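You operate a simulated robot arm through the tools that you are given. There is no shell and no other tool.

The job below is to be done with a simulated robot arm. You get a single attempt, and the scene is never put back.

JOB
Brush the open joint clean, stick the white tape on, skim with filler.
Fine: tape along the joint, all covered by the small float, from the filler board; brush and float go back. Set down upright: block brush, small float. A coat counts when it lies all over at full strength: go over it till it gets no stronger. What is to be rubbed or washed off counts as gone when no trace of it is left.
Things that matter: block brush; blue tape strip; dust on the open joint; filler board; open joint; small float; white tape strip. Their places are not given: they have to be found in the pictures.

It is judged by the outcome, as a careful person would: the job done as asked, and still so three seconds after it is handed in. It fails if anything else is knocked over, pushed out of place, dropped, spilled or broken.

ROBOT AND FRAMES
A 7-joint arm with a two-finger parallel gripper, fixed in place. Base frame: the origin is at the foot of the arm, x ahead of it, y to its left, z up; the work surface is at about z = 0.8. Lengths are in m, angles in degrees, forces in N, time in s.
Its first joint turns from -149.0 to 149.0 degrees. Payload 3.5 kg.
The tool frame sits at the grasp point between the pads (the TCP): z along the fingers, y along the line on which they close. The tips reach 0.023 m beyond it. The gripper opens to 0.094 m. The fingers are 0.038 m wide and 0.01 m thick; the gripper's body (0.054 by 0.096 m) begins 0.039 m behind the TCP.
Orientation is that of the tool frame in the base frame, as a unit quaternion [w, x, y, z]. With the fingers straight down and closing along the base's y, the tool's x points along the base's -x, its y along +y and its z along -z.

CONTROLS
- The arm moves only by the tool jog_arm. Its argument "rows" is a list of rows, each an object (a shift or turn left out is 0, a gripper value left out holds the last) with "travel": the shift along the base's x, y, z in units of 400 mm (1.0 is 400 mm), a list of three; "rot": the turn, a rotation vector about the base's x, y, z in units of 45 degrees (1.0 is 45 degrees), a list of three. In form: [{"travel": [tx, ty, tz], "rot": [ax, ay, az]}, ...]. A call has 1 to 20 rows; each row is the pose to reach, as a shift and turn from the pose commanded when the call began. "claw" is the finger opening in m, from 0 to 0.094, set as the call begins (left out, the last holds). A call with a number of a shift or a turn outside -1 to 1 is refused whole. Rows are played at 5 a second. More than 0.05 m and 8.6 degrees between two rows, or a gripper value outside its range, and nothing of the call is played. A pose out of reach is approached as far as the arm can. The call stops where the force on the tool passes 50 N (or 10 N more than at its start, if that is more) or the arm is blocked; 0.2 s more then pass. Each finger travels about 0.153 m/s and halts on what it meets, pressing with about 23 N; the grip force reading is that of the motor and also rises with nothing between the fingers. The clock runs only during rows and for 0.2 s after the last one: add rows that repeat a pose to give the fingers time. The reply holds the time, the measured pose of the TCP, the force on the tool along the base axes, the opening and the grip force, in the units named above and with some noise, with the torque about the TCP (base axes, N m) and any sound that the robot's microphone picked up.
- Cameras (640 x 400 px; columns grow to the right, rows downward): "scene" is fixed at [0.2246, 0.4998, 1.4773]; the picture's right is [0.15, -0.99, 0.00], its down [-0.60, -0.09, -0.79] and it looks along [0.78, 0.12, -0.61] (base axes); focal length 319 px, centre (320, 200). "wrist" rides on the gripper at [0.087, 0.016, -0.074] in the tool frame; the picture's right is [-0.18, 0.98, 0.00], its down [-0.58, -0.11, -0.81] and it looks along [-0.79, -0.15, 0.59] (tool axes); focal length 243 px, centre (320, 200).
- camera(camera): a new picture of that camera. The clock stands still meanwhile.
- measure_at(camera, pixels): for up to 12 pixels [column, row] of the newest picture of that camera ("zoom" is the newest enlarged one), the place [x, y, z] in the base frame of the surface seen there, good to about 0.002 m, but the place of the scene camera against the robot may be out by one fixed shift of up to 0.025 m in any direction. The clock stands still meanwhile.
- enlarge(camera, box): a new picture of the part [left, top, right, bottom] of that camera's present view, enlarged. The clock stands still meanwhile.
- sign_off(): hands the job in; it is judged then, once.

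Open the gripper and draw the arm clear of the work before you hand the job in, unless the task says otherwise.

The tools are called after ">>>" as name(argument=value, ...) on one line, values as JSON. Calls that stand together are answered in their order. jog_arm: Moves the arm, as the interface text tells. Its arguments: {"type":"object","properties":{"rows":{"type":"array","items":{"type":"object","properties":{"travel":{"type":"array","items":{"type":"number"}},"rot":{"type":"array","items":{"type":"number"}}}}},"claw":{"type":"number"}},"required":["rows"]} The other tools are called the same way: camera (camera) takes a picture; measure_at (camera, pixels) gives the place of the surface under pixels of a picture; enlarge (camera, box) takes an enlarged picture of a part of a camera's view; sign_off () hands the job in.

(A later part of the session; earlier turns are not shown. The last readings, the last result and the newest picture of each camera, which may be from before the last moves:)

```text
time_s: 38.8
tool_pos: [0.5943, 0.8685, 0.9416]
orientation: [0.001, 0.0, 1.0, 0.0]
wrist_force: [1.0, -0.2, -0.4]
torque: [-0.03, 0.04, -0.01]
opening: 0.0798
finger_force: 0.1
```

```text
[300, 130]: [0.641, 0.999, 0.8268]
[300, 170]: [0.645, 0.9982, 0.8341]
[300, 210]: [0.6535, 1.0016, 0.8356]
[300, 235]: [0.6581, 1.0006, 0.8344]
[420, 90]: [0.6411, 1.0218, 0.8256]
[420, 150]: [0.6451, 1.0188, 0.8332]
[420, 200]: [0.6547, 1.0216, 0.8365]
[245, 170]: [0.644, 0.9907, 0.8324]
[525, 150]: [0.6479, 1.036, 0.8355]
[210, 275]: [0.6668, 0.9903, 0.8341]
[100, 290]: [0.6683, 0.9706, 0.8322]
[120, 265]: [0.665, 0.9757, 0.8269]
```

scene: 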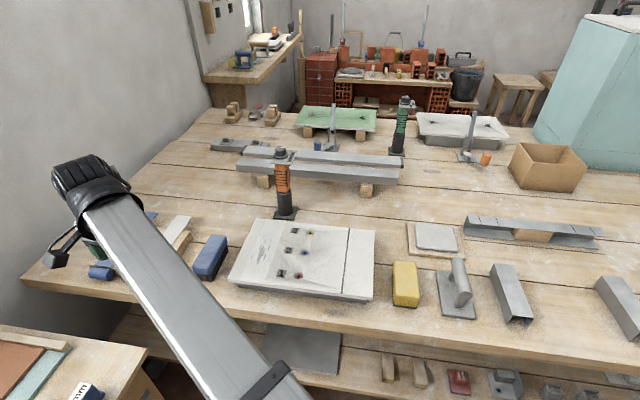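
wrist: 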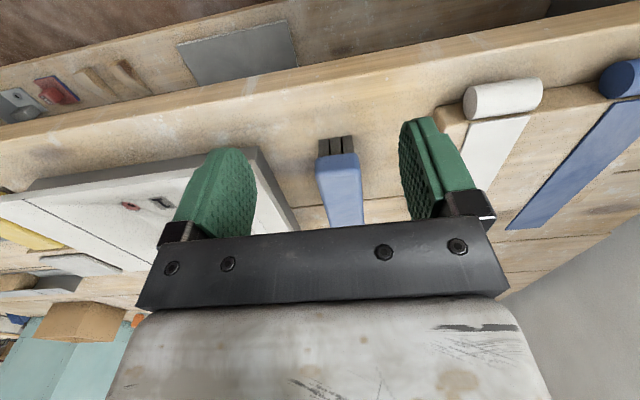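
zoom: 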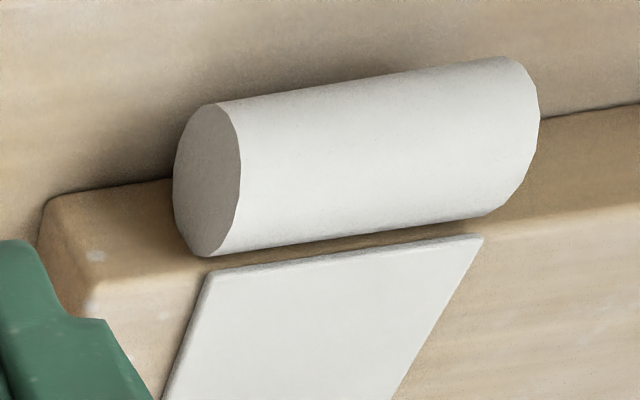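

The roll's centre is at about (0.6515, 1.013, 0.8235), radius 0.0125, spanning y 0.9895–1.0365; the block's front face is at x 0.6665. I move above it with the fingers narrowed a little, keeping 4 mm in front of the block.

>>> jog_arm(rows=[{"travel": [0.03, 0.09, 0.0]}, {"travel": [0.06, 0.18, 0.0]}, {"travel": [0.09, 0.27, -0.01]}, {"travel": [0.121, 0.361, -0.03]}, {"travel": [0.121, 0.361, -0.1]}, {"travel": [0.121, 0.361, -0.15]}, {"travel": [0.121, 0.361, -0.15]}], claw=0.075)

>>> camera(camera="wrist")

```text
time_s: 40.4
tool_pos: [0.6427, 1.0123, 0.8822]
orientation: [0.0, 0.0, 1.0, -0.001]
wrist_force: [-0.8, 0.0, 0.1]
torque: [-0.03, 0.02, -0.02]
opening: 0.0751
finger_force: 0.0
```

```text
taken
```

wrist: 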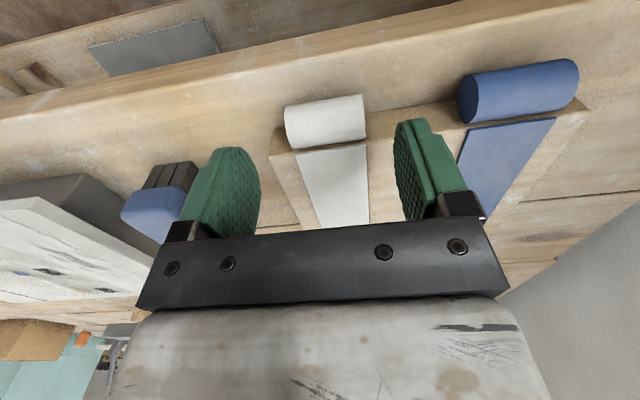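

The roll lies centred between the fingers. I descend to TCP z 0.830 (tips at about 0.807, above the table).

>>> jog_arm(rows=[{"travel": [0, 0, -0.05]}, {"travel": [0, 0, -0.09]}, {"travel": [0, 0, -0.13]}, {"travel": [0, 0, -0.13]}])

>>> camera(camera="wrist")

```text
time_s: 41.4
tool_pos: [0.6444, 1.0124, 0.8305]
orientation: [0.0, 0.002, 1.0, 0.0]
wrist_force: [0.1, -0.5, 0.5]
torque: [-0.02, -0.01, 0.04]
opening: 0.0751
finger_force: 0.1
```

```text
taken
```

wrist: 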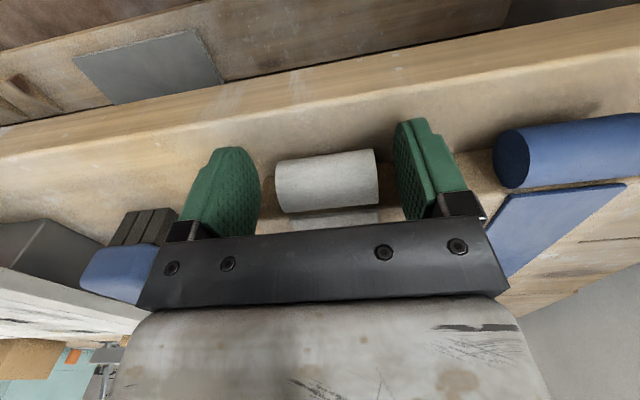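

The roll is between the pads. I close on its ends.

>>> jog_arm(rows=[{"travel": [0, 0, 0]}, {"travel": [0, 0, 0]}, {"travel": [0, 0, 0]}, {"travel": [0, 0, 0]}], claw=0.02)

>>> camera(camera="wrist")

```text
time_s: 42.4
tool_pos: [0.6447, 1.0118, 0.8313]
orientation: [0.0, 0.0, 1.0, 0.0]
wrist_force: [0.2, 0.6, 0.4]
torque: [0.0, -0.01, 0.0]
opening: 0.0472
finger_force: 22.4
```

```text
taken
```

wrist: 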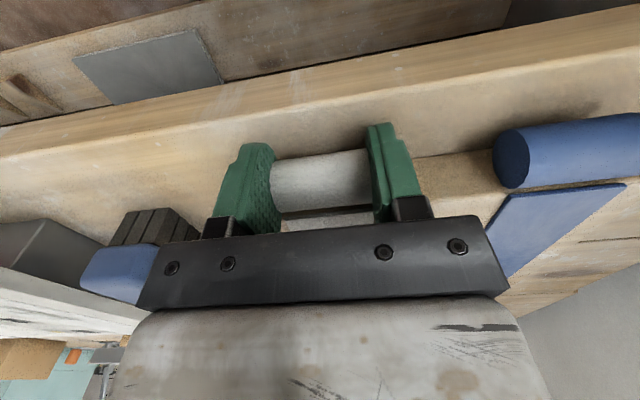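

Gripped (opening 0.0472). I lift slowly and check whether the strip comes along level.

>>> jog_arm(rows=[{"travel": [0, 0, 0.01]}, {"travel": [0, 0, 0.03]}, {"travel": [0, 0, 0.06]}, {"travel": [0, 0, 0.1]}, {"travel": [0, 0, 0.15]}, {"travel": [0, 0, 0.2]}, {"travel": [0, 0, 0.25]}, {"travel": [0, 0, 0.25]}])

>>> camera(camera="wrist")

>>> camera(camera="scene")

```text
time_s: 44.2
tool_pos: [0.6437, 1.012, 0.9312]
orientation: [0.0, 0.001, 1.0, 0.0]
wrist_force: [-0.3, 0.5, -0.2]
torque: [-0.03, 0.02, -0.01]
opening: 0.0471
finger_force: 22.6
```

```text
taken
```

wrist: 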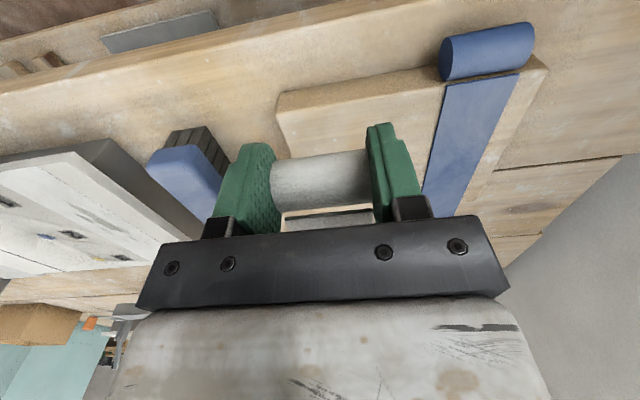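

```text
taken
```

scene: 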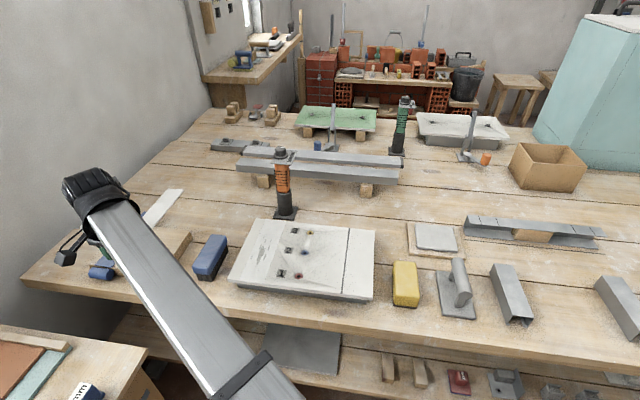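

The strip came along with the roll. I measure the strip's visible part in the scene view to check that it's level.

>>> enlarge(camera="scene", box=[100, 160, 220, 260])

>>> measure_at(camera="scene", pixels=[[175, 192], [182, 191], [160, 210], [150, 220], [165, 203]])

>>> measure_at(camera="wrist", pixels=[[320, 180], [285, 170], [360, 165], [320, 160], [330, 220], [300, 222], [365, 220], [330, 212]])

```text
4.00 times, centred on (160, 210) of scene
```

zoom: 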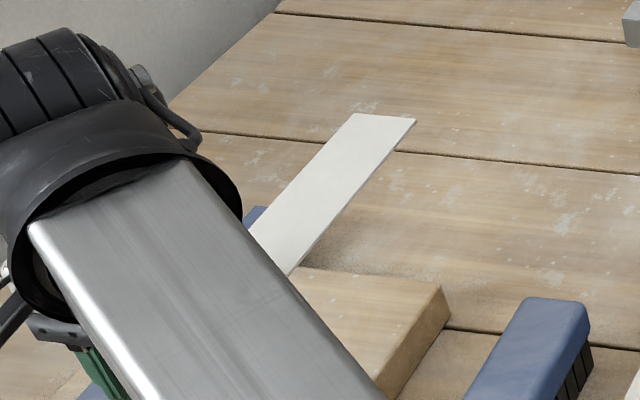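

```text
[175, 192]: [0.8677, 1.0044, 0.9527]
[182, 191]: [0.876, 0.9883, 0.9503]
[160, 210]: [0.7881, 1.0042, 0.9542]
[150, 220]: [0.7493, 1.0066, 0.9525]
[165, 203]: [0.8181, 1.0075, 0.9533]
```

```text
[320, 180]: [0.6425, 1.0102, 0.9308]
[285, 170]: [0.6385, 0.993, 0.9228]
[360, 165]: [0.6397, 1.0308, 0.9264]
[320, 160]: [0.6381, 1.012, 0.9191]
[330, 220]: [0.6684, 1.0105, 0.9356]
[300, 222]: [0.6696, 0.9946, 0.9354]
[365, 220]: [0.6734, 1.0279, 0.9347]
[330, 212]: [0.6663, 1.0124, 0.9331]
```

The strip is level at z ≈ 0.937 along its length. I back off in x and carry it toward the board, stopping beside the joint to measure the joint and the board's front edge closely.

>>> jog_arm(rows=[{"travel": [-0.08, 0, 0.06]}, {"travel": [-0.16, 0, 0.12]}, {"travel": [-0.235, -0.04, 0.15]}, {"travel": [-0.235, -0.14, 0.15]}, {"travel": [-0.235, -0.25, 0.15]}, {"travel": [-0.235, -0.36, 0.15]}, {"travel": [-0.235, -0.47, 0.15]}, {"travel": [-0.235, -0.58, 0.15]}, {"travel": [-0.235, -0.69, 0.15]}, {"travel": [-0.235, -0.8, 0.15]}, {"travel": [-0.235, -0.9, 0.15]}, {"travel": [-0.235, -0.9, 0.15]}])

>>> camera(camera="wrist")

>>> camera(camera="scene")

```text
time_s: 46.8
tool_pos: [0.5499, 0.6497, 0.9913]
orientation: [0.0, 0.001, 1.0, 0.0]
wrist_force: [-0.6, -0.3, 0.7]
torque: [0.02, 0.02, -0.03]
opening: 0.0474
finger_force: 23.8
```

```text
taken
```

wrist: 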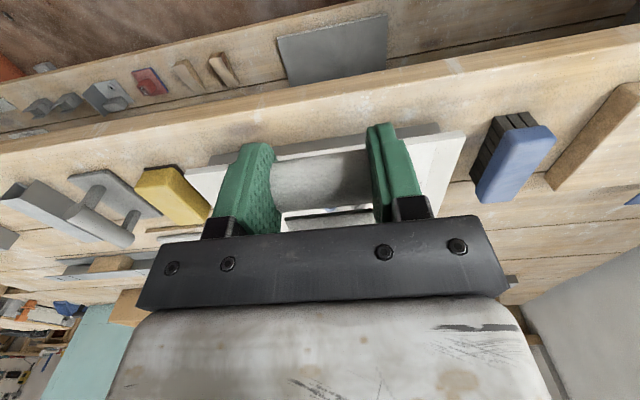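

```text
taken
```

scene: 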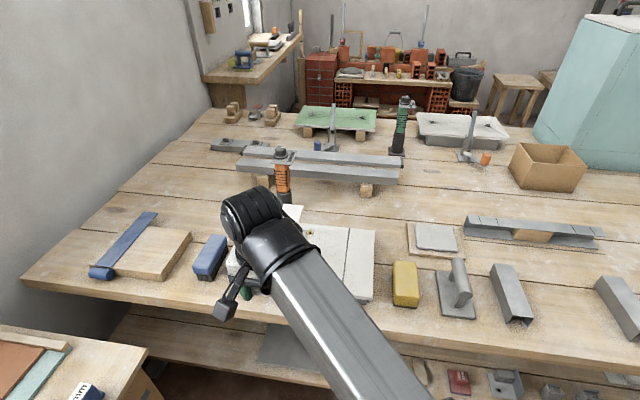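

The finger hides the joint from here; I shift left 0.08 m and up a bit so that the joint appears left of the finger.

>>> jog_arm(rows=[{"travel": [0.03, 0.1, 0.03]}, {"travel": [0.06, 0.2, 0.05]}, {"travel": [0.06, 0.2, 0.05]}])

>>> camera(camera="wrist")

>>> enlarge(camera="wrist", box=[90, 90, 250, 210])

```text
time_s: 47.6
tool_pos: [0.5733, 0.7314, 1.0113]
orientation: [0.0, 0.001, 1.0, 0.0]
wrist_force: [-0.4, 1.0, -0.9]
torque: [0.0, 0.0, 0.02]
opening: 0.0471
finger_force: 22.9
```

```text
taken
```

wrist: 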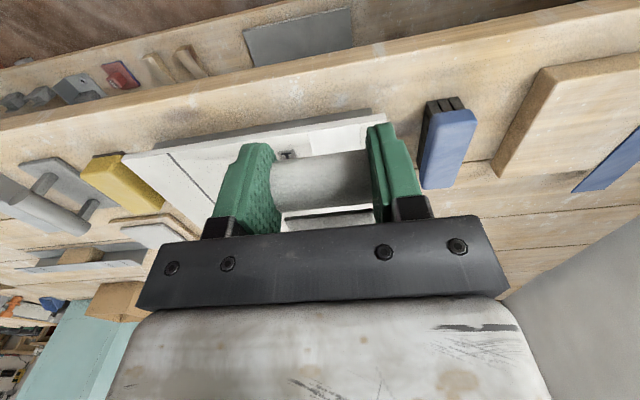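

```text
3.33 times, centred on (170, 150) of wrist
```

zoom: 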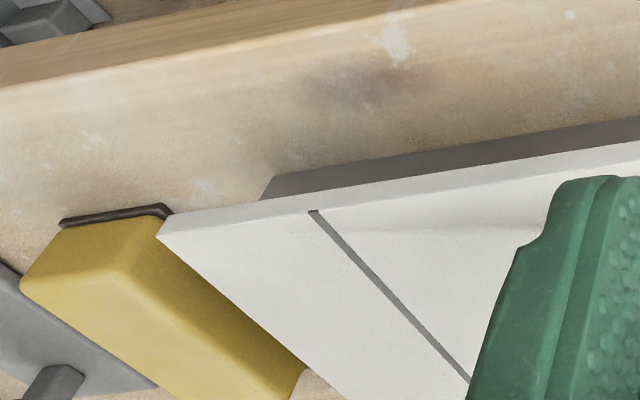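

The joint's near end is at zoom (315,213) and runs to (465,378). I measure along it, along the board's front edge, and on the board's top; also the same points with the scene camera for calibration.

>>> measure_at(camera="zoom", pixels=[[316, 216], [350, 254], [390, 298], [430, 341], [460, 373], [165, 233], [240, 218], [400, 192], [316, 205], [250, 250], [380, 240], [200, 222]])

>>> enlarge(camera="scene", box=[325, 220, 385, 305])

```text
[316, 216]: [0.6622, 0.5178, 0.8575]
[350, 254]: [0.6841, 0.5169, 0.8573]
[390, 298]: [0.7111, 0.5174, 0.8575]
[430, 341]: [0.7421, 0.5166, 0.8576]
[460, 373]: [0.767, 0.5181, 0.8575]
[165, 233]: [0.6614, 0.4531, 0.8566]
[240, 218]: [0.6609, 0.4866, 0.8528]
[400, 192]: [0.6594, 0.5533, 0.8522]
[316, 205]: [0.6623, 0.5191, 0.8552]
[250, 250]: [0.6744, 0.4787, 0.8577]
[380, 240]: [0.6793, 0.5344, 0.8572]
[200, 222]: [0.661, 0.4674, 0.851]
```

```text
4.71 times, centred on (355, 262) of scene
```

zoom: 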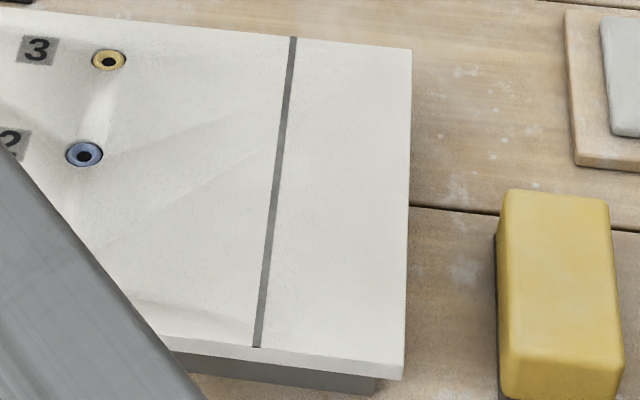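

The joint lies at y ≈ 0.5175, parallel to x, with the board's front face at x ≈ 0.660 and top at z 0.8575. I measure the joint's ends in the scene zoom for its length.

>>> measure_at(camera="zoom", pixels=[[257, 345], [293, 40], [275, 200], [404, 375], [411, 52], [265, 280], [284, 120]])

```text
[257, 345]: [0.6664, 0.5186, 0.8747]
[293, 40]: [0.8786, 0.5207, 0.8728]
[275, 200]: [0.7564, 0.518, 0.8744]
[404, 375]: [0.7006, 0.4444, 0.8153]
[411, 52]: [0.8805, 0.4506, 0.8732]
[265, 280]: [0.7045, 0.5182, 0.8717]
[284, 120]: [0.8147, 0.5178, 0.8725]
```

The board spans x 0.660–0.880; the strip is 0.21 m long, with the roll meant to hang off the front edge. I bring the tape over the joint (TCP x 0.637, y 0.517), still well above the board.

>>> jog_arm(rows=[{"travel": [0.03, -0.1, 0]}, {"travel": [0.06, -0.2, 0]}, {"travel": [0.09, -0.31, 0]}, {"travel": [0.12, -0.42, 0]}, {"travel": [0.159, -0.536, 0]}, {"travel": [0.159, -0.536, -0.1]}, {"travel": [0.159, -0.536, -0.2]}, {"travel": [0.159, -0.536, -0.28]}, {"travel": [0.159, -0.536, -0.33]}, {"travel": [0.159, -0.536, -0.33]}])

>>> camera(camera="scene")

>>> camera(camera="wrist")

```text
time_s: 49.8
tool_pos: [0.6364, 0.5183, 0.881]
orientation: [0.0, 0.001, 1.0, 0.0]
wrist_force: [-1.0, 0.3, 0.8]
torque: [0.0, 0.01, -0.02]
opening: 0.0472
finger_force: 22.6
```

```text
taken
```

scene: 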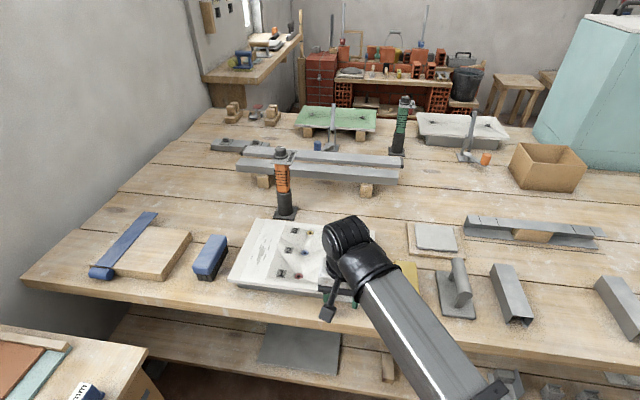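

```text
taken
```

wrist: 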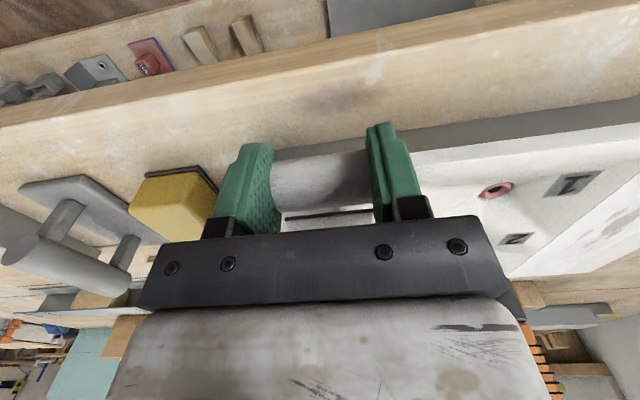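

>>> enlarge(camera="scene", box=[300, 205, 400, 310])

>>> enlarge(camera="wrist", box=[230, 110, 430, 240])

```text
3.81 times, centred on (350, 258) of scene
```

zoom: 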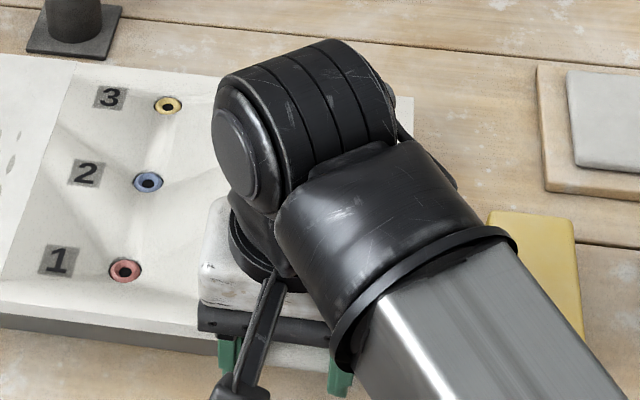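

```text
3.08 times, centred on (330, 175) of wrist
```

zoom: 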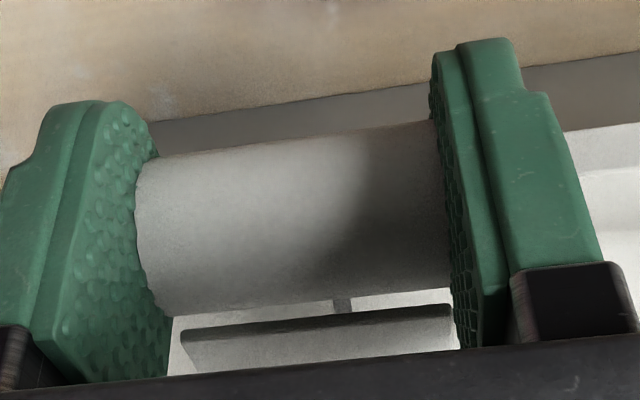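

Between roll and strip the joint's near end is visible at zoom (343,303). I measure it against the strip's near edge to check the sideways alignment.

>>> measure_at(camera="zoom", pixels=[[343, 304], [343, 310], [190, 340], [320, 335], [440, 318], [300, 220], [160, 230], [430, 200], [270, 300], [400, 297], [560, 140], [600, 170]])

```text
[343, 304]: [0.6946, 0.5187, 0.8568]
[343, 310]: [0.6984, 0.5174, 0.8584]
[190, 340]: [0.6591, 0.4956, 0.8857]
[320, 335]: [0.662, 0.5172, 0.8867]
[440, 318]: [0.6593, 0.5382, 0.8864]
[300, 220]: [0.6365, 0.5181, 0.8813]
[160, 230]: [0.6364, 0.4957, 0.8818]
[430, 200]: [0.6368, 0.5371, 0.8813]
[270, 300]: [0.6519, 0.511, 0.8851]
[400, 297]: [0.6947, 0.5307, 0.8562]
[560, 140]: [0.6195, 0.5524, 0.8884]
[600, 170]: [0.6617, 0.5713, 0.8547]
```

The strip's centre (y 0.517) matches the joint (0.518), and its near edge is at x 0.659. I lower to about 2 mm above the board, with the roll hanging in front of the board's edge.

>>> jog_arm(rows=[{"travel": [0, 0.001, -0.03]}, {"travel": [0, 0.001, -0.05]}, {"travel": [0, 0.001, -0.06]}, {"travel": [0, 0.001, -0.063]}, {"travel": [0, 0.001, -0.063]}])

>>> enlarge(camera="wrist", box=[230, 110, 430, 240])

```text
time_s: 51.0
tool_pos: [0.6366, 0.5178, 0.8551]
orientation: [0.001, 0.001, 1.0, 0.002]
wrist_force: [0.2, 2.0, 7.5]
torque: [0.08, -0.76, 0.19]
opening: 0.0474
finger_force: 22.8
```

```text
3.08 times, centred on (330, 175) of wrist
```

zoom: 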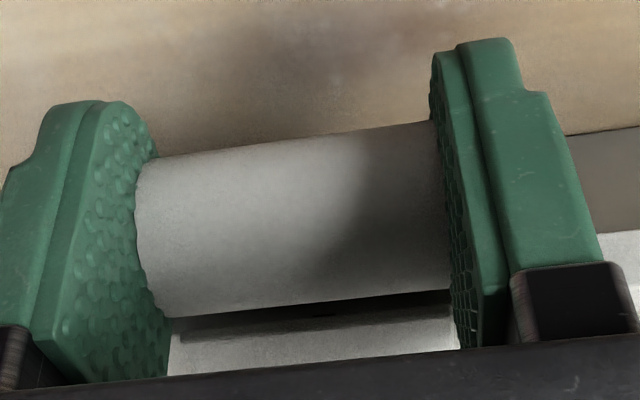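

The strip lies on the board (7.5 N, spread about its middle). Its near edge is a bit in front of the board's edge, so I raise 2 mm, checking for sticking, to shift it forward slightly.

>>> jog_arm(rows=[{"travel": [0, 0, 0.003]}, {"travel": [0, 0, 0.006]}, {"travel": [0, 0, 0.006]}])

```text
time_s: 51.8
tool_pos: [0.6377, 0.5183, 0.8562]
orientation: [0.0, 0.002, 1.0, 0.0]
wrist_force: [4.0, 0.2, -8.1]
torque: [-0.05, 0.75, 0.02]
opening: 0.047
finger_force: 22.9
```

The pull of −8 N shows the tape already sticks to the board, at about x 0.660–0.870, y 0.5175 — well along the joint. I press it back down and then release.

>>> jog_arm(rows=[{"travel": [0, 0, -0.004]}, {"travel": [0, 0, -0.007]}, {"travel": [0, 0, -0.007]}, {"travel": [0, 0, -0.007]}])

```text
time_s: 52.8
tool_pos: [0.6368, 0.5177, 0.8548]
orientation: [0.001, 0.001, 1.0, 0.0]
wrist_force: [3.6, 0.6, 9.8]
torque: [0.04, -0.63, 0.05]
opening: 0.0474
finger_force: 23.3
```

Pressed with about 10 N. I open the fingers to let go of the roll.

>>> jog_arm(rows=[{"travel": [0, 0, 0.002]}, {"travel": [0, 0, 0.002]}, {"travel": [0, 0, 0.002]}], claw=0.075)

>>> camera(camera="wrist")

```text
time_s: 53.6
tool_pos: [0.6363, 0.5188, 0.8553]
orientation: [0.0, 0.001, 1.0, 0.0]
wrist_force: [-1.0, 0.3, 0.2]
torque: [0.0, -0.01, -0.04]
opening: 0.0749
finger_force: 0.0
```

```text
taken
```

wrist: 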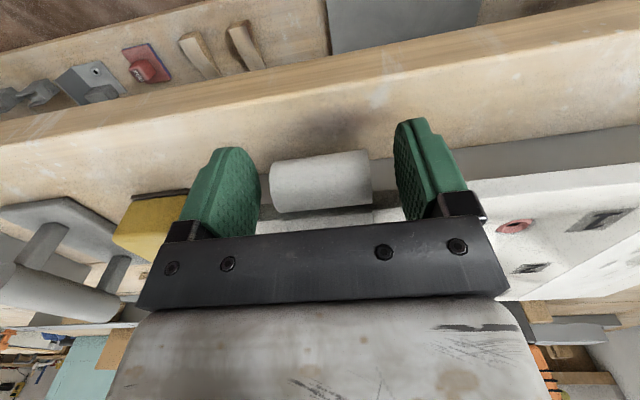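

Released and the roll stays. I lift straight up and back off to view the tape, float and filler board.

>>> jog_arm(rows=[{"travel": [0, 0, 0.1]}, {"travel": [0, 0, 0.2]}, {"travel": [-0.02, -0.05, 0.3]}, {"travel": [-0.07, -0.15, 0.36]}, {"travel": [-0.12, -0.25, 0.4]}, {"travel": [-0.17, -0.35, 0.4]}, {"travel": [-0.17, -0.35, 0.4]}])

>>> camera(camera="wrist")

>>> camera(camera="scene")

```text
refused: row 4 steps farther than a row can; nothing moved
```

```text
taken
```

wrist: 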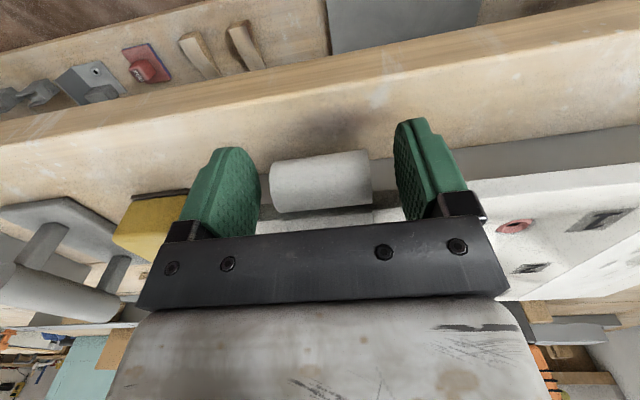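

```text
taken
```

scene: 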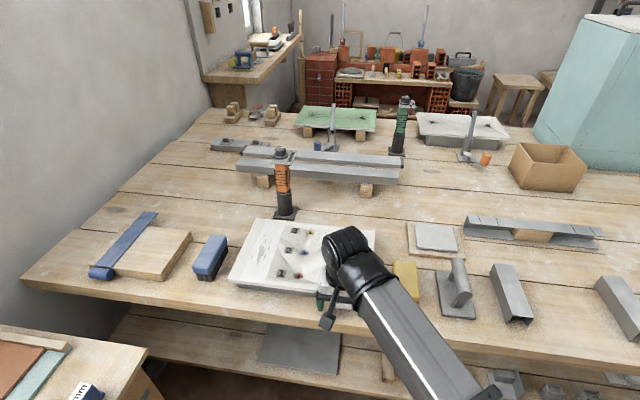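

The call was refused for a step slightly too large; nothing moved. I repeat it with smaller steps.

>>> jog_arm(rows=[{"travel": [0, 0, 0.1]}, {"travel": [0, 0, 0.2]}, {"travel": [-0.02, -0.05, 0.28]}, {"travel": [-0.06, -0.12, 0.34]}, {"travel": [-0.1, -0.2, 0.38]}, {"travel": [-0.14, -0.28, 0.4]}, {"travel": [-0.17, -0.36, 0.4]}, {"travel": [-0.17, -0.36, 0.4]}])

>>> camera(camera="wrist")

>>> camera(camera="scene")

```text
time_s: 55.4
tool_pos: [0.5689, 0.3728, 1.0153]
orientation: [0.0, 0.001, 1.0, 0.0]
wrist_force: [-0.5, -0.2, -0.6]
torque: [0.01, -0.02, -0.02]
opening: 0.075
finger_force: 0.2
```

```text
taken
```

wrist: 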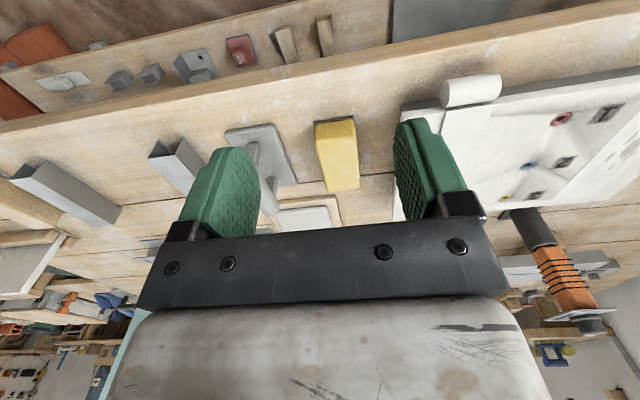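

```text
taken
```

scene: 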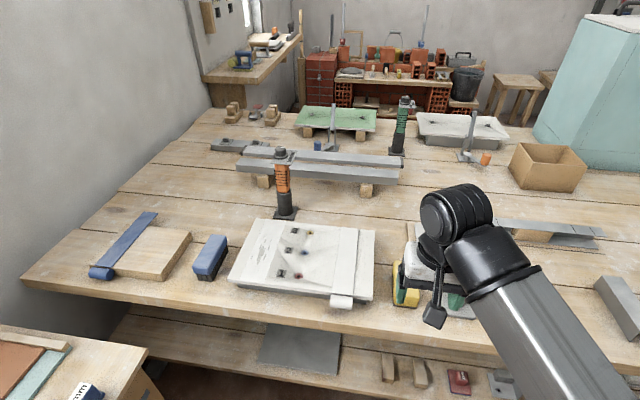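

The tape now lies along the joint with its roll hanging at the front edge (scene (341,300)). I enlarge to check its position on the joint.

>>> enlarge(camera="scene", box=[310, 215, 390, 315])

>>> enlarge(camera="wrist", box=[200, 60, 400, 240])

```text
4.00 times, centred on (350, 265) of scene
```

zoom: 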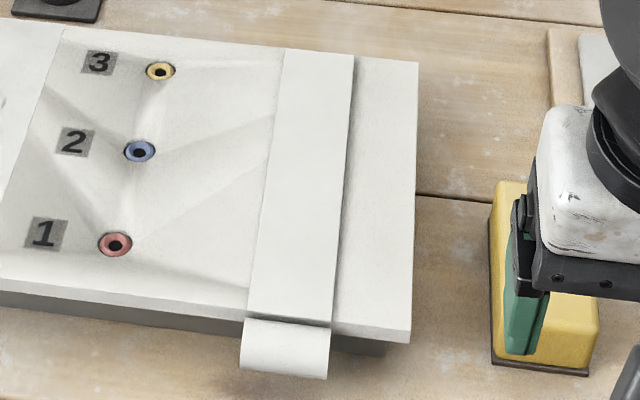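

```text
2.22 times, centred on (300, 150) of wrist
```

zoom: 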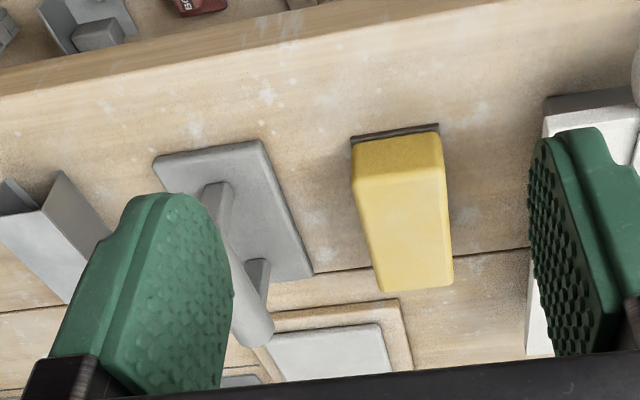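

The tape covers the joint from edge to edge. Next the small float: I move so that it is ahead of the gripper and measure it.

>>> jog_arm(rows=[{"travel": [0.02, -0.1, 0]}, {"travel": [0.04, -0.2, -0.02]}, {"travel": [0.06, -0.3, -0.04]}, {"travel": [0.06, -0.3, -0.04]}])

>>> camera(camera="wrist")

>>> enlarge(camera="wrist", box=[240, 60, 430, 220])

```text
time_s: 56.4
tool_pos: [0.5918, 0.2526, 1.0001]
orientation: [0.0, 0.001, 1.0, -0.001]
wrist_force: [-1.1, -0.2, 0.0]
torque: [-0.01, 0.01, 0.01]
opening: 0.0748
finger_force: 0.1
```

```text
taken
```

wrist: 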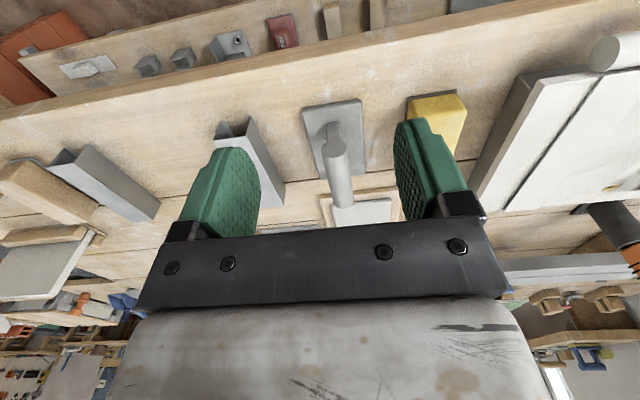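

```text
2.50 times, centred on (335, 140) of wrist
```

zoom: 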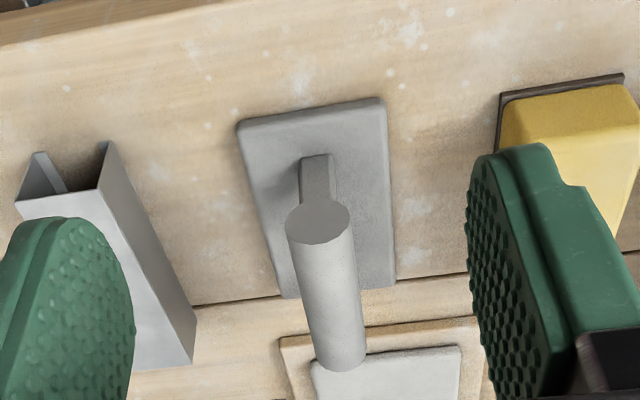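

>>> measure_at(camera="zoom", pixels=[[242, 125], [382, 102], [392, 275], [285, 290], [318, 160], [318, 220], [325, 245], [340, 355], [295, 240], [345, 240], [315, 340], [360, 330]])

>>> measure_at(camera="zoom", pixels=[[292, 225], [345, 212], [320, 300], [335, 300], [350, 300], [308, 300], [288, 345], [478, 325], [318, 370], [455, 350], [190, 350], [20, 205]])

```text
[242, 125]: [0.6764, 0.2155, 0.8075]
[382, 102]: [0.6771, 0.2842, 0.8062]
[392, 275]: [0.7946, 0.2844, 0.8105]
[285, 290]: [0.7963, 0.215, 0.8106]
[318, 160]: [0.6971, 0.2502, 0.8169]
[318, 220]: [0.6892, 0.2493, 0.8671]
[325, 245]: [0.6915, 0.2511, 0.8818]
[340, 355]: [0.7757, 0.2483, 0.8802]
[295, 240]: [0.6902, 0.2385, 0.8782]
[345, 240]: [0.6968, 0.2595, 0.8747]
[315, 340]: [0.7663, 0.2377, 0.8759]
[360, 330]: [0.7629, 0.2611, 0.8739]
```

```text
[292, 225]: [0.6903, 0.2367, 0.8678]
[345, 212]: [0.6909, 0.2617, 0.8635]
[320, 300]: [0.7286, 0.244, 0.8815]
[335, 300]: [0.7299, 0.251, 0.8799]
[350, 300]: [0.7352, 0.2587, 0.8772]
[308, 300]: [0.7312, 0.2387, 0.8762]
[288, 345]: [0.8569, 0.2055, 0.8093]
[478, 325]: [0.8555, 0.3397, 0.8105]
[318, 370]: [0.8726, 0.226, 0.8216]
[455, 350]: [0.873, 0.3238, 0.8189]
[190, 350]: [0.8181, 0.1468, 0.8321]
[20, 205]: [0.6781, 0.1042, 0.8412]
```

The float's plate spans x 0.675–0.806, y 0.2145–0.2855; the handle runs along x at y 0.2495, centre z 0.8685. I move above its middle.

>>> jog_arm(rows=[{"travel": [0.09, 0, -0.03]}, {"travel": [0.18, -0.003, -0.07]}, {"travel": [0.27, -0.005, -0.11]}, {"travel": [0.368, -0.0075, -0.15]}, {"travel": [0.368, -0.0075, -0.18]}, {"travel": [0.368, -0.0075, -0.18]}], claw=0.065)

>>> camera(camera="wrist")

```text
time_s: 57.8
tool_pos: [0.7406, 0.2503, 0.9268]
orientation: [0.0, 0.001, 1.0, 0.0]
wrist_force: [-0.2, 0.1, 0.4]
torque: [-0.01, 0.02, 0.01]
opening: 0.0653
finger_force: 0.1
```

```text
taken
```

wrist: 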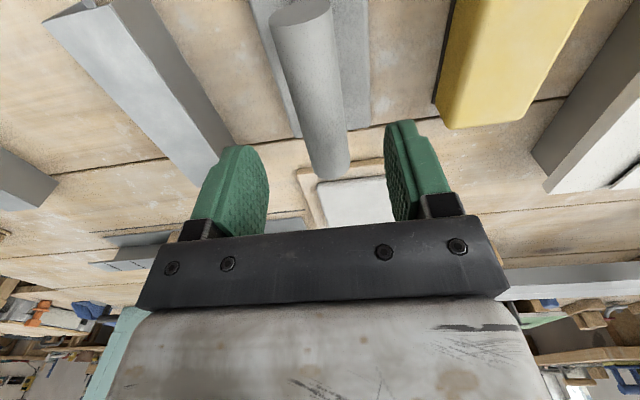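

The handle runs between the fingers; its far end is at about (330,172). I measure the handle's and plate's far ends and then descend.

>>> measure_at(camera="wrist", pixels=[[330, 168], [300, 20], [315, 100], [300, 130], [352, 130], [286, 120], [368, 110], [350, 128], [310, 200], [390, 190], [318, 185], [500, 60]])

>>> jog_arm(rows=[{"travel": [0, -0.001, -0.06]}, {"travel": [0, -0.001, -0.11]}, {"travel": [0, -0.001, -0.15]}, {"travel": [0, -0.001, -0.15]}])

```text
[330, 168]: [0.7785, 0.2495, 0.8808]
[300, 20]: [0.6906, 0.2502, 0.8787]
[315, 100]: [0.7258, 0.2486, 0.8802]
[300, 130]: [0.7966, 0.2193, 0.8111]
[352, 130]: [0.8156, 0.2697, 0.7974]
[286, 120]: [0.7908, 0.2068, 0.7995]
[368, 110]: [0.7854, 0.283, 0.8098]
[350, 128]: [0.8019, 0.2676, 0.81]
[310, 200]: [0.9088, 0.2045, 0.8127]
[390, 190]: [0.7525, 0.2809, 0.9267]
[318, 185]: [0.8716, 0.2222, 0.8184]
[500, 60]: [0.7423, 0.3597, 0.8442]
```

```text
time_s: 58.8
tool_pos: [0.7388, 0.2519, 0.8671]
orientation: [0.0, 0.001, 1.0, 0.0]
wrist_force: [-0.1, -0.2, 0.8]
torque: [0.01, 0.03, -0.04]
opening: 0.065
finger_force: 0.0
```

The TCP is at the handle's middle height. I close on the handle.

>>> jog_arm(rows=[{"travel": [0, 0, 0]}, {"travel": [0, 0, 0]}, {"travel": [0, 0, 0]}, {"travel": [0, 0, 0]}], claw=0.005)

>>> camera(camera="wrist")

```text
time_s: 59.8
tool_pos: [0.7394, 0.2525, 0.8668]
orientation: [0.0, 0.0, 1.0, 0.0]
wrist_force: [-0.3, -0.8, 0.1]
torque: [-0.03, 0.02, 0.03]
opening: 0.0298
finger_force: 23.0
```

```text
taken
```

wrist: 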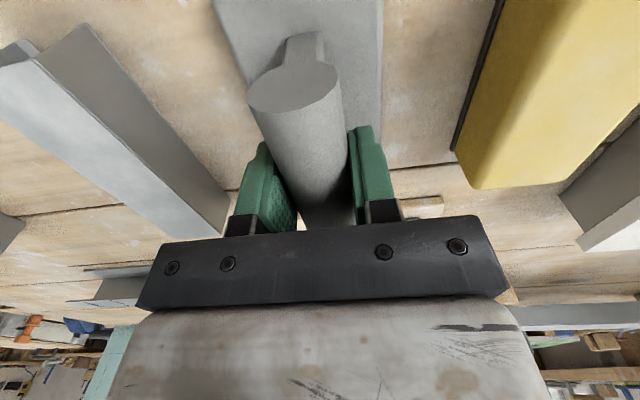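

Held firmly (opening 0.0298, 23 N). I lift the float straight up.

>>> jog_arm(rows=[{"travel": [0, 0, 0.05]}, {"travel": [0, 0, 0.14]}, {"travel": [0, 0, 0.22]}, {"travel": [0, 0, 0.22]}])

>>> camera(camera="wrist")

>>> camera(camera="scene")

```text
time_s: 60.8
tool_pos: [0.7411, 0.2507, 0.9541]
orientation: [0.0, 0.001, 1.0, 0.0]
wrist_force: [0.8, -0.9, -2.1]
torque: [0.01, 0.0, -0.01]
opening: 0.0298
finger_force: 22.4
```

```text
taken
```

wrist: 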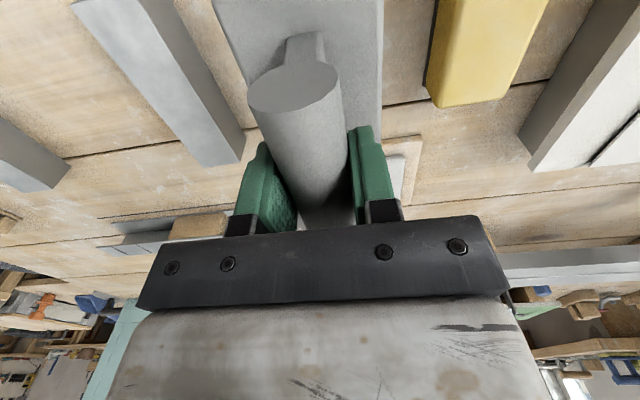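

```text
taken
```

scene: 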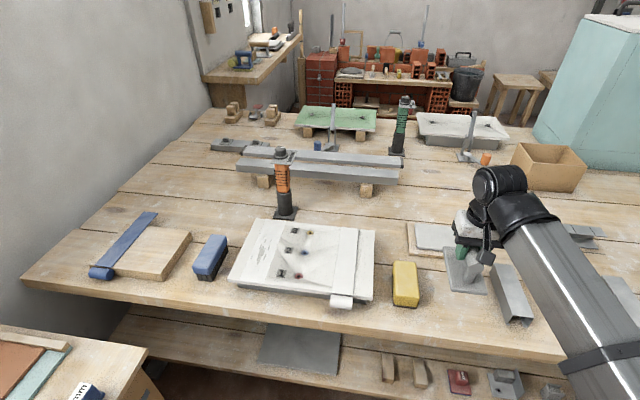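

The float is up. I measure the filler board's outline in the scene view to aim at the filler's middle.

>>> enlarge(camera="scene", box=[390, 205, 510, 275])

```text
5.33 times, centred on (450, 240) of scene
```

zoom: 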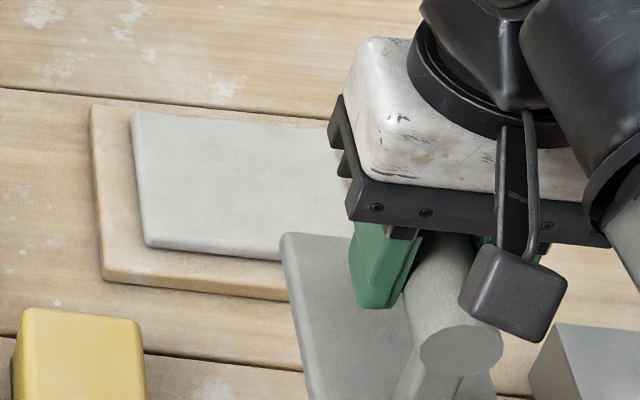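

>>> measure_at(camera="zoom", pixels=[[138, 118], [320, 130], [155, 245], [270, 252], [95, 108], [105, 275], [230, 180], [280, 285]])

```text
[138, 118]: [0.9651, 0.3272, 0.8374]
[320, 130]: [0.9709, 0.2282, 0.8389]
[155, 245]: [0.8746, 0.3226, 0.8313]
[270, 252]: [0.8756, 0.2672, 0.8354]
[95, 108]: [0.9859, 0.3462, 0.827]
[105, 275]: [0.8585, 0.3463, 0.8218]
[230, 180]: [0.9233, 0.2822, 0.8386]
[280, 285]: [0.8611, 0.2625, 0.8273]
```

The filler lies at x 0.873–0.970, y 0.225–0.325 with its top near z 0.8215. I carry the float over its middle and lower to just above it.

>>> jog_arm(rows=[{"travel": [0.09, 0.012, 0.0]}, {"travel": [0.18, 0.025, 0.0]}, {"travel": [0.27, 0.037, 0.0]}, {"travel": [0.36, 0.05, 0.0]}, {"travel": [0.4475, 0.0625, 0.0]}, {"travel": [0.4475, 0.0625, -0.06]}, {"travel": [0.4475, 0.0625, -0.11]}, {"travel": [0.4475, 0.0625, -0.145]}, {"travel": [0.4475, 0.0625, -0.145]}])

>>> camera(camera="wrist")

>>> camera(camera="scene")

```text
time_s: 62.8
tool_pos: [0.9203, 0.2772, 0.8963]
orientation: [0.0, 0.001, 1.0, 0.0]
wrist_force: [0.1, -0.6, -2.4]
torque: [0.0, -0.01, 0.01]
opening: 0.0297
finger_force: 22.6
```

```text
taken
```

wrist: 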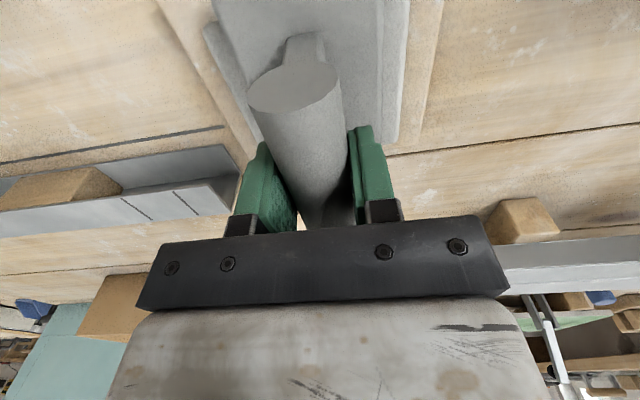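

```text
taken
```

scene: 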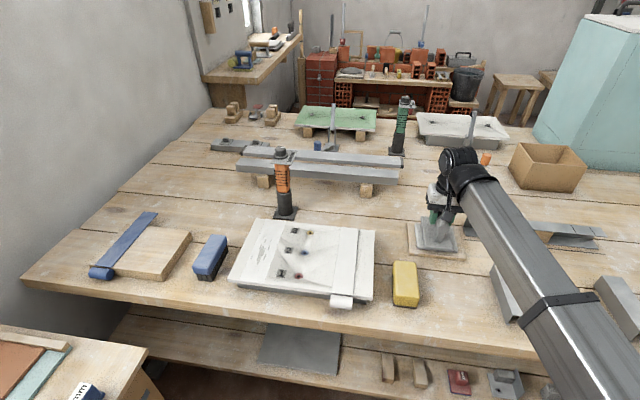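

The float hovers over the filler, clear of the pieces around. I lower it in small steps until it touches.

>>> jog_arm(rows=[{"travel": [0, 0, -0.008]}, {"travel": [0, 0, -0.015]}, {"travel": [0, 0, -0.02]}, {"travel": [0, 0, -0.02]}])

```text
time_s: 63.8
tool_pos: [0.9178, 0.2758, 0.8895]
orientation: [0.0, 0.001, 1.0, 0.0]
wrist_force: [2.7, 1.3, 19.2]
torque: [-0.06, -0.07, 0.04]
opening: 0.0298
finger_force: 23.1
```

Contact with 19 N. I hold a moment, then lift and look whether the float took up filler.

>>> jog_arm(rows=[{"travel": [0, 0, 0.003]}, {"travel": [0, 0, 0.003]}, {"travel": [0, 0, 0.03]}, {"travel": [0, 0, 0.1]}, {"travel": [0, 0, 0.17]}, {"travel": [0, 0, 0.17]}])

>>> enlarge(camera="scene", box=[390, 180, 510, 270])

>>> camera(camera="wrist")

```text
time_s: 65.2
tool_pos: [0.9189, 0.277, 0.9565]
orientation: [0.0, 0.001, 1.0, 0.0]
wrist_force: [-0.2, -0.5, -1.5]
torque: [-0.01, 0.01, -0.03]
opening: 0.0299
finger_force: 22.6
```

```text
4.44 times, centred on (450, 225) of scene
```

zoom: 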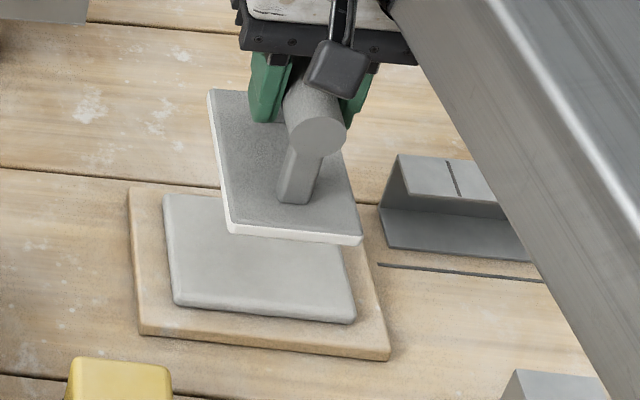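

```text
taken
```

wrist: 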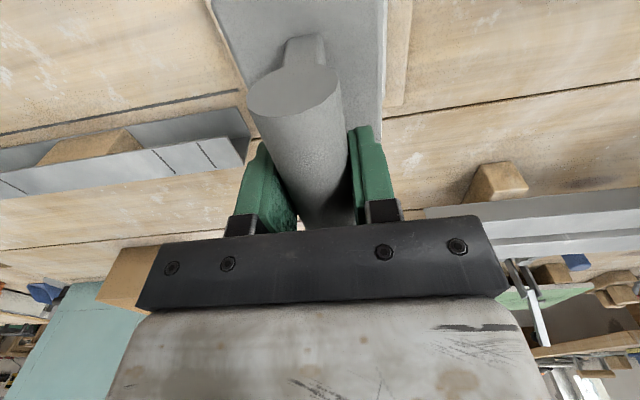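

The float's underside shows a white layer of filler. I carry it over the near end of the tape, staying high above the sponge and board.

>>> jog_arm(rows=[{"travel": [-0.06, 0.07, 0.04]}, {"travel": [-0.12, 0.15, 0.05]}, {"travel": [-0.18, 0.23, 0.05]}, {"travel": [-0.24, 0.31, 0.05]}, {"travel": [-0.3, 0.39, 0.05]}, {"travel": [-0.37, 0.47, 0.05]}, {"travel": [-0.43, 0.54, 0.04]}, {"travel": [-0.4925, 0.604, 0.02]}, {"travel": [-0.4925, 0.604, -0.02]}, {"travel": [-0.4925, 0.604, -0.05]}, {"travel": [-0.4925, 0.604, -0.05]}])

>>> camera(camera="wrist")

>>> enlarge(camera="scene", box=[290, 190, 410, 315])

```text
time_s: 67.6
tool_pos: [0.7204, 0.5192, 0.9364]
orientation: [0.0, 0.001, 1.0, 0.0]
wrist_force: [0.2, -0.1, -1.7]
torque: [0.01, 0.03, 0.02]
opening: 0.0295
finger_force: 23.1
```

```text
taken
```

wrist: 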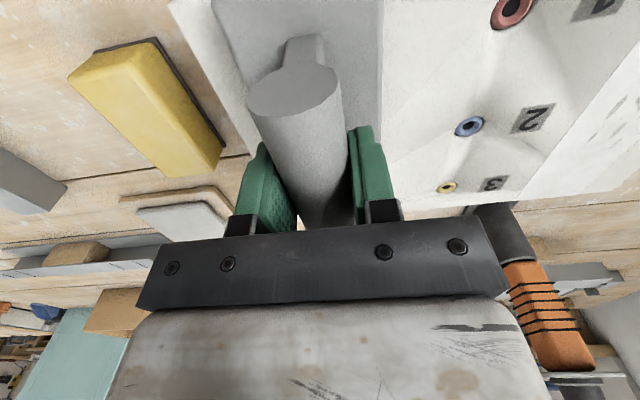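

```text
3.20 times, centred on (350, 252) of scene
```

zoom: 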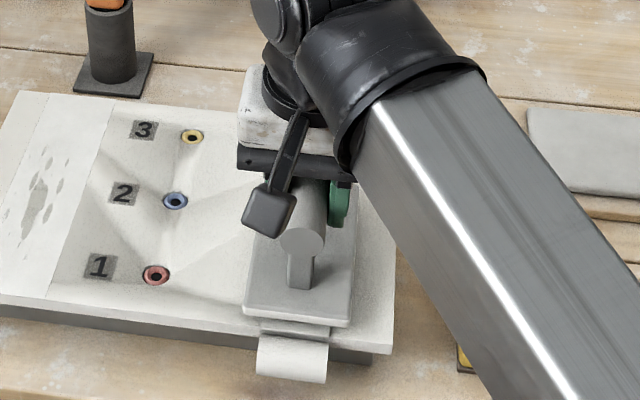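

The float is centred over the tape. I lower it onto the tape in small steps.

>>> jog_arm(rows=[{"travel": [0, 0, -0.01]}, {"travel": [0, 0, -0.017]}, {"travel": [0, 0, -0.022]}, {"travel": [0, 0, -0.022]}])

```text
time_s: 68.6
tool_pos: [0.7207, 0.5182, 0.9277]
orientation: [0.0, 0.001, 1.0, -0.001]
wrist_force: [-0.2, -0.3, -0.8]
torque: [-0.05, -0.02, -0.01]
opening: 0.0299
finger_force: 23.2
```

>>> jog_arm(rows=[{"travel": [0, 0, -0.003]}, {"travel": [0, 0, -0.005]}, {"travel": [0, 0, -0.005]}])

```text
time_s: 69.4
tool_pos: [0.7217, 0.5174, 0.9259]
orientation: [0.001, 0.0, 1.0, 0.001]
wrist_force: [-1.0, 1.2, 12.4]
torque: [0.08, -0.65, 0.05]
opening: 0.0301
finger_force: 22.9
```

Contact at 12 N. I draw the float along the tape to the far end and back.

>>> jog_arm(rows=[{"travel": [-0.02, 0, 0]}, {"travel": [0.03, 0, 0]}, {"travel": [0.08, 0, 0]}, {"travel": [0.13, 0, 0]}, {"travel": [0.18, 0, 0]}, {"travel": [0.23, 0, 0]}, {"travel": [0.255, 0, 0]}, {"travel": [0.255, 0, 0]}])

>>> enlarge(camera="scene", box=[290, 190, 410, 315])

```text
time_s: 71.2
tool_pos: [0.823, 0.5168, 0.9256]
orientation: [0.0, 0.0, 1.0, 0.0]
wrist_force: [-2.8, -0.5, 11.3]
torque: [0.0, 0.66, -0.01]
opening: 0.0297
finger_force: 23.1
```

```text
3.20 times, centred on (350, 252) of scene
```

zoom: 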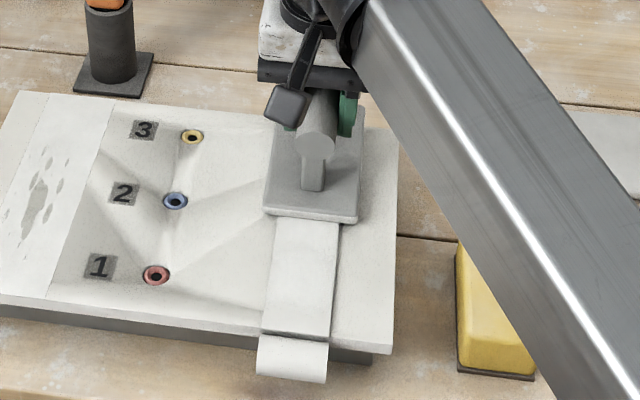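

The stroke went well. I enlarge the part of the tape already passed to see the filler.

>>> enlarge(camera="scene", box=[325, 255, 375, 310])

>>> enlarge(camera="wrist", box=[130, 0, 450, 200])

```text
7.27 times, centred on (350, 282) of scene
```

zoom: 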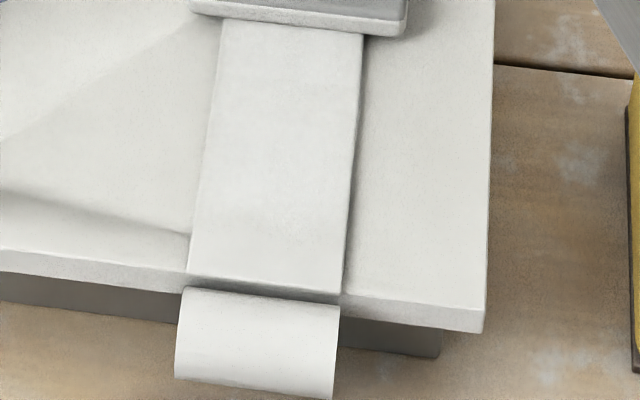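

```text
2.00 times, centred on (290, 100) of wrist
```

zoom: 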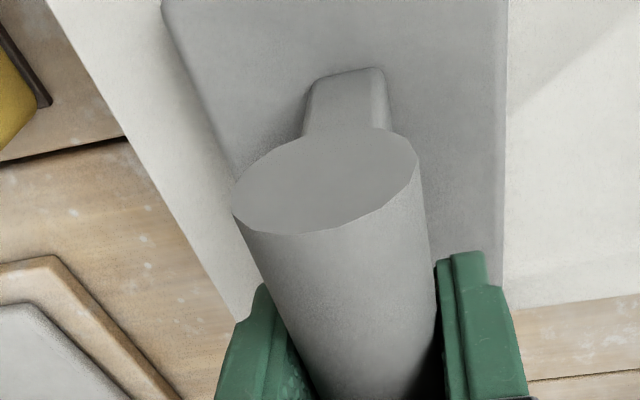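

The filler's colour is close to the tape's, so changes are subtle. I stroke back and forth a few times, then lift to look.

>>> jog_arm(rows=[{"travel": [-0.05, 0, 0]}, {"travel": [-0.1, 0, 0]}, {"travel": [-0.15, 0, 0]}, {"travel": [-0.2, 0, 0]}, {"travel": [-0.25, 0, 0]}, {"travel": [-0.28, 0, 0]}, {"travel": [-0.25, 0, 0]}, {"travel": [-0.2, 0, 0]}, {"travel": [-0.15, 0, 0]}, {"travel": [-0.1, 0, 0]}, {"travel": [-0.05, 0, 0]}, {"travel": [0, 0, 0]}, {"travel": [0.01, 0, 0]}, {"travel": [-0.05, 0, 0]}, {"travel": [-0.1, 0, 0]}, {"travel": [-0.15, 0, 0]}, {"travel": [-0.2, 0, 0]}, {"travel": [-0.25, 0, 0]}, {"travel": [-0.28, 0, 0]}, {"travel": [-0.28, 0, 0]}])

>>> enlarge(camera="scene", box=[290, 190, 410, 315])

```text
time_s: 75.4
tool_pos: [0.7105, 0.5177, 0.9256]
orientation: [0.0, 0.0, 1.0, 0.0]
wrist_force: [0.6, 0.1, -1.8]
torque: [0.03, 0.02, 0.02]
opening: 0.0297
finger_force: 22.8
```

```text
3.20 times, centred on (350, 252) of scene
```

zoom: 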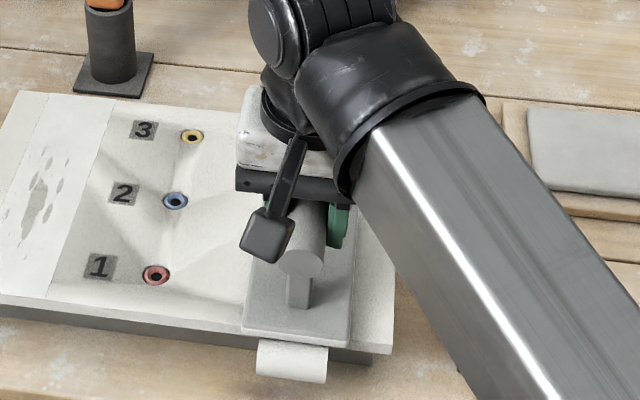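

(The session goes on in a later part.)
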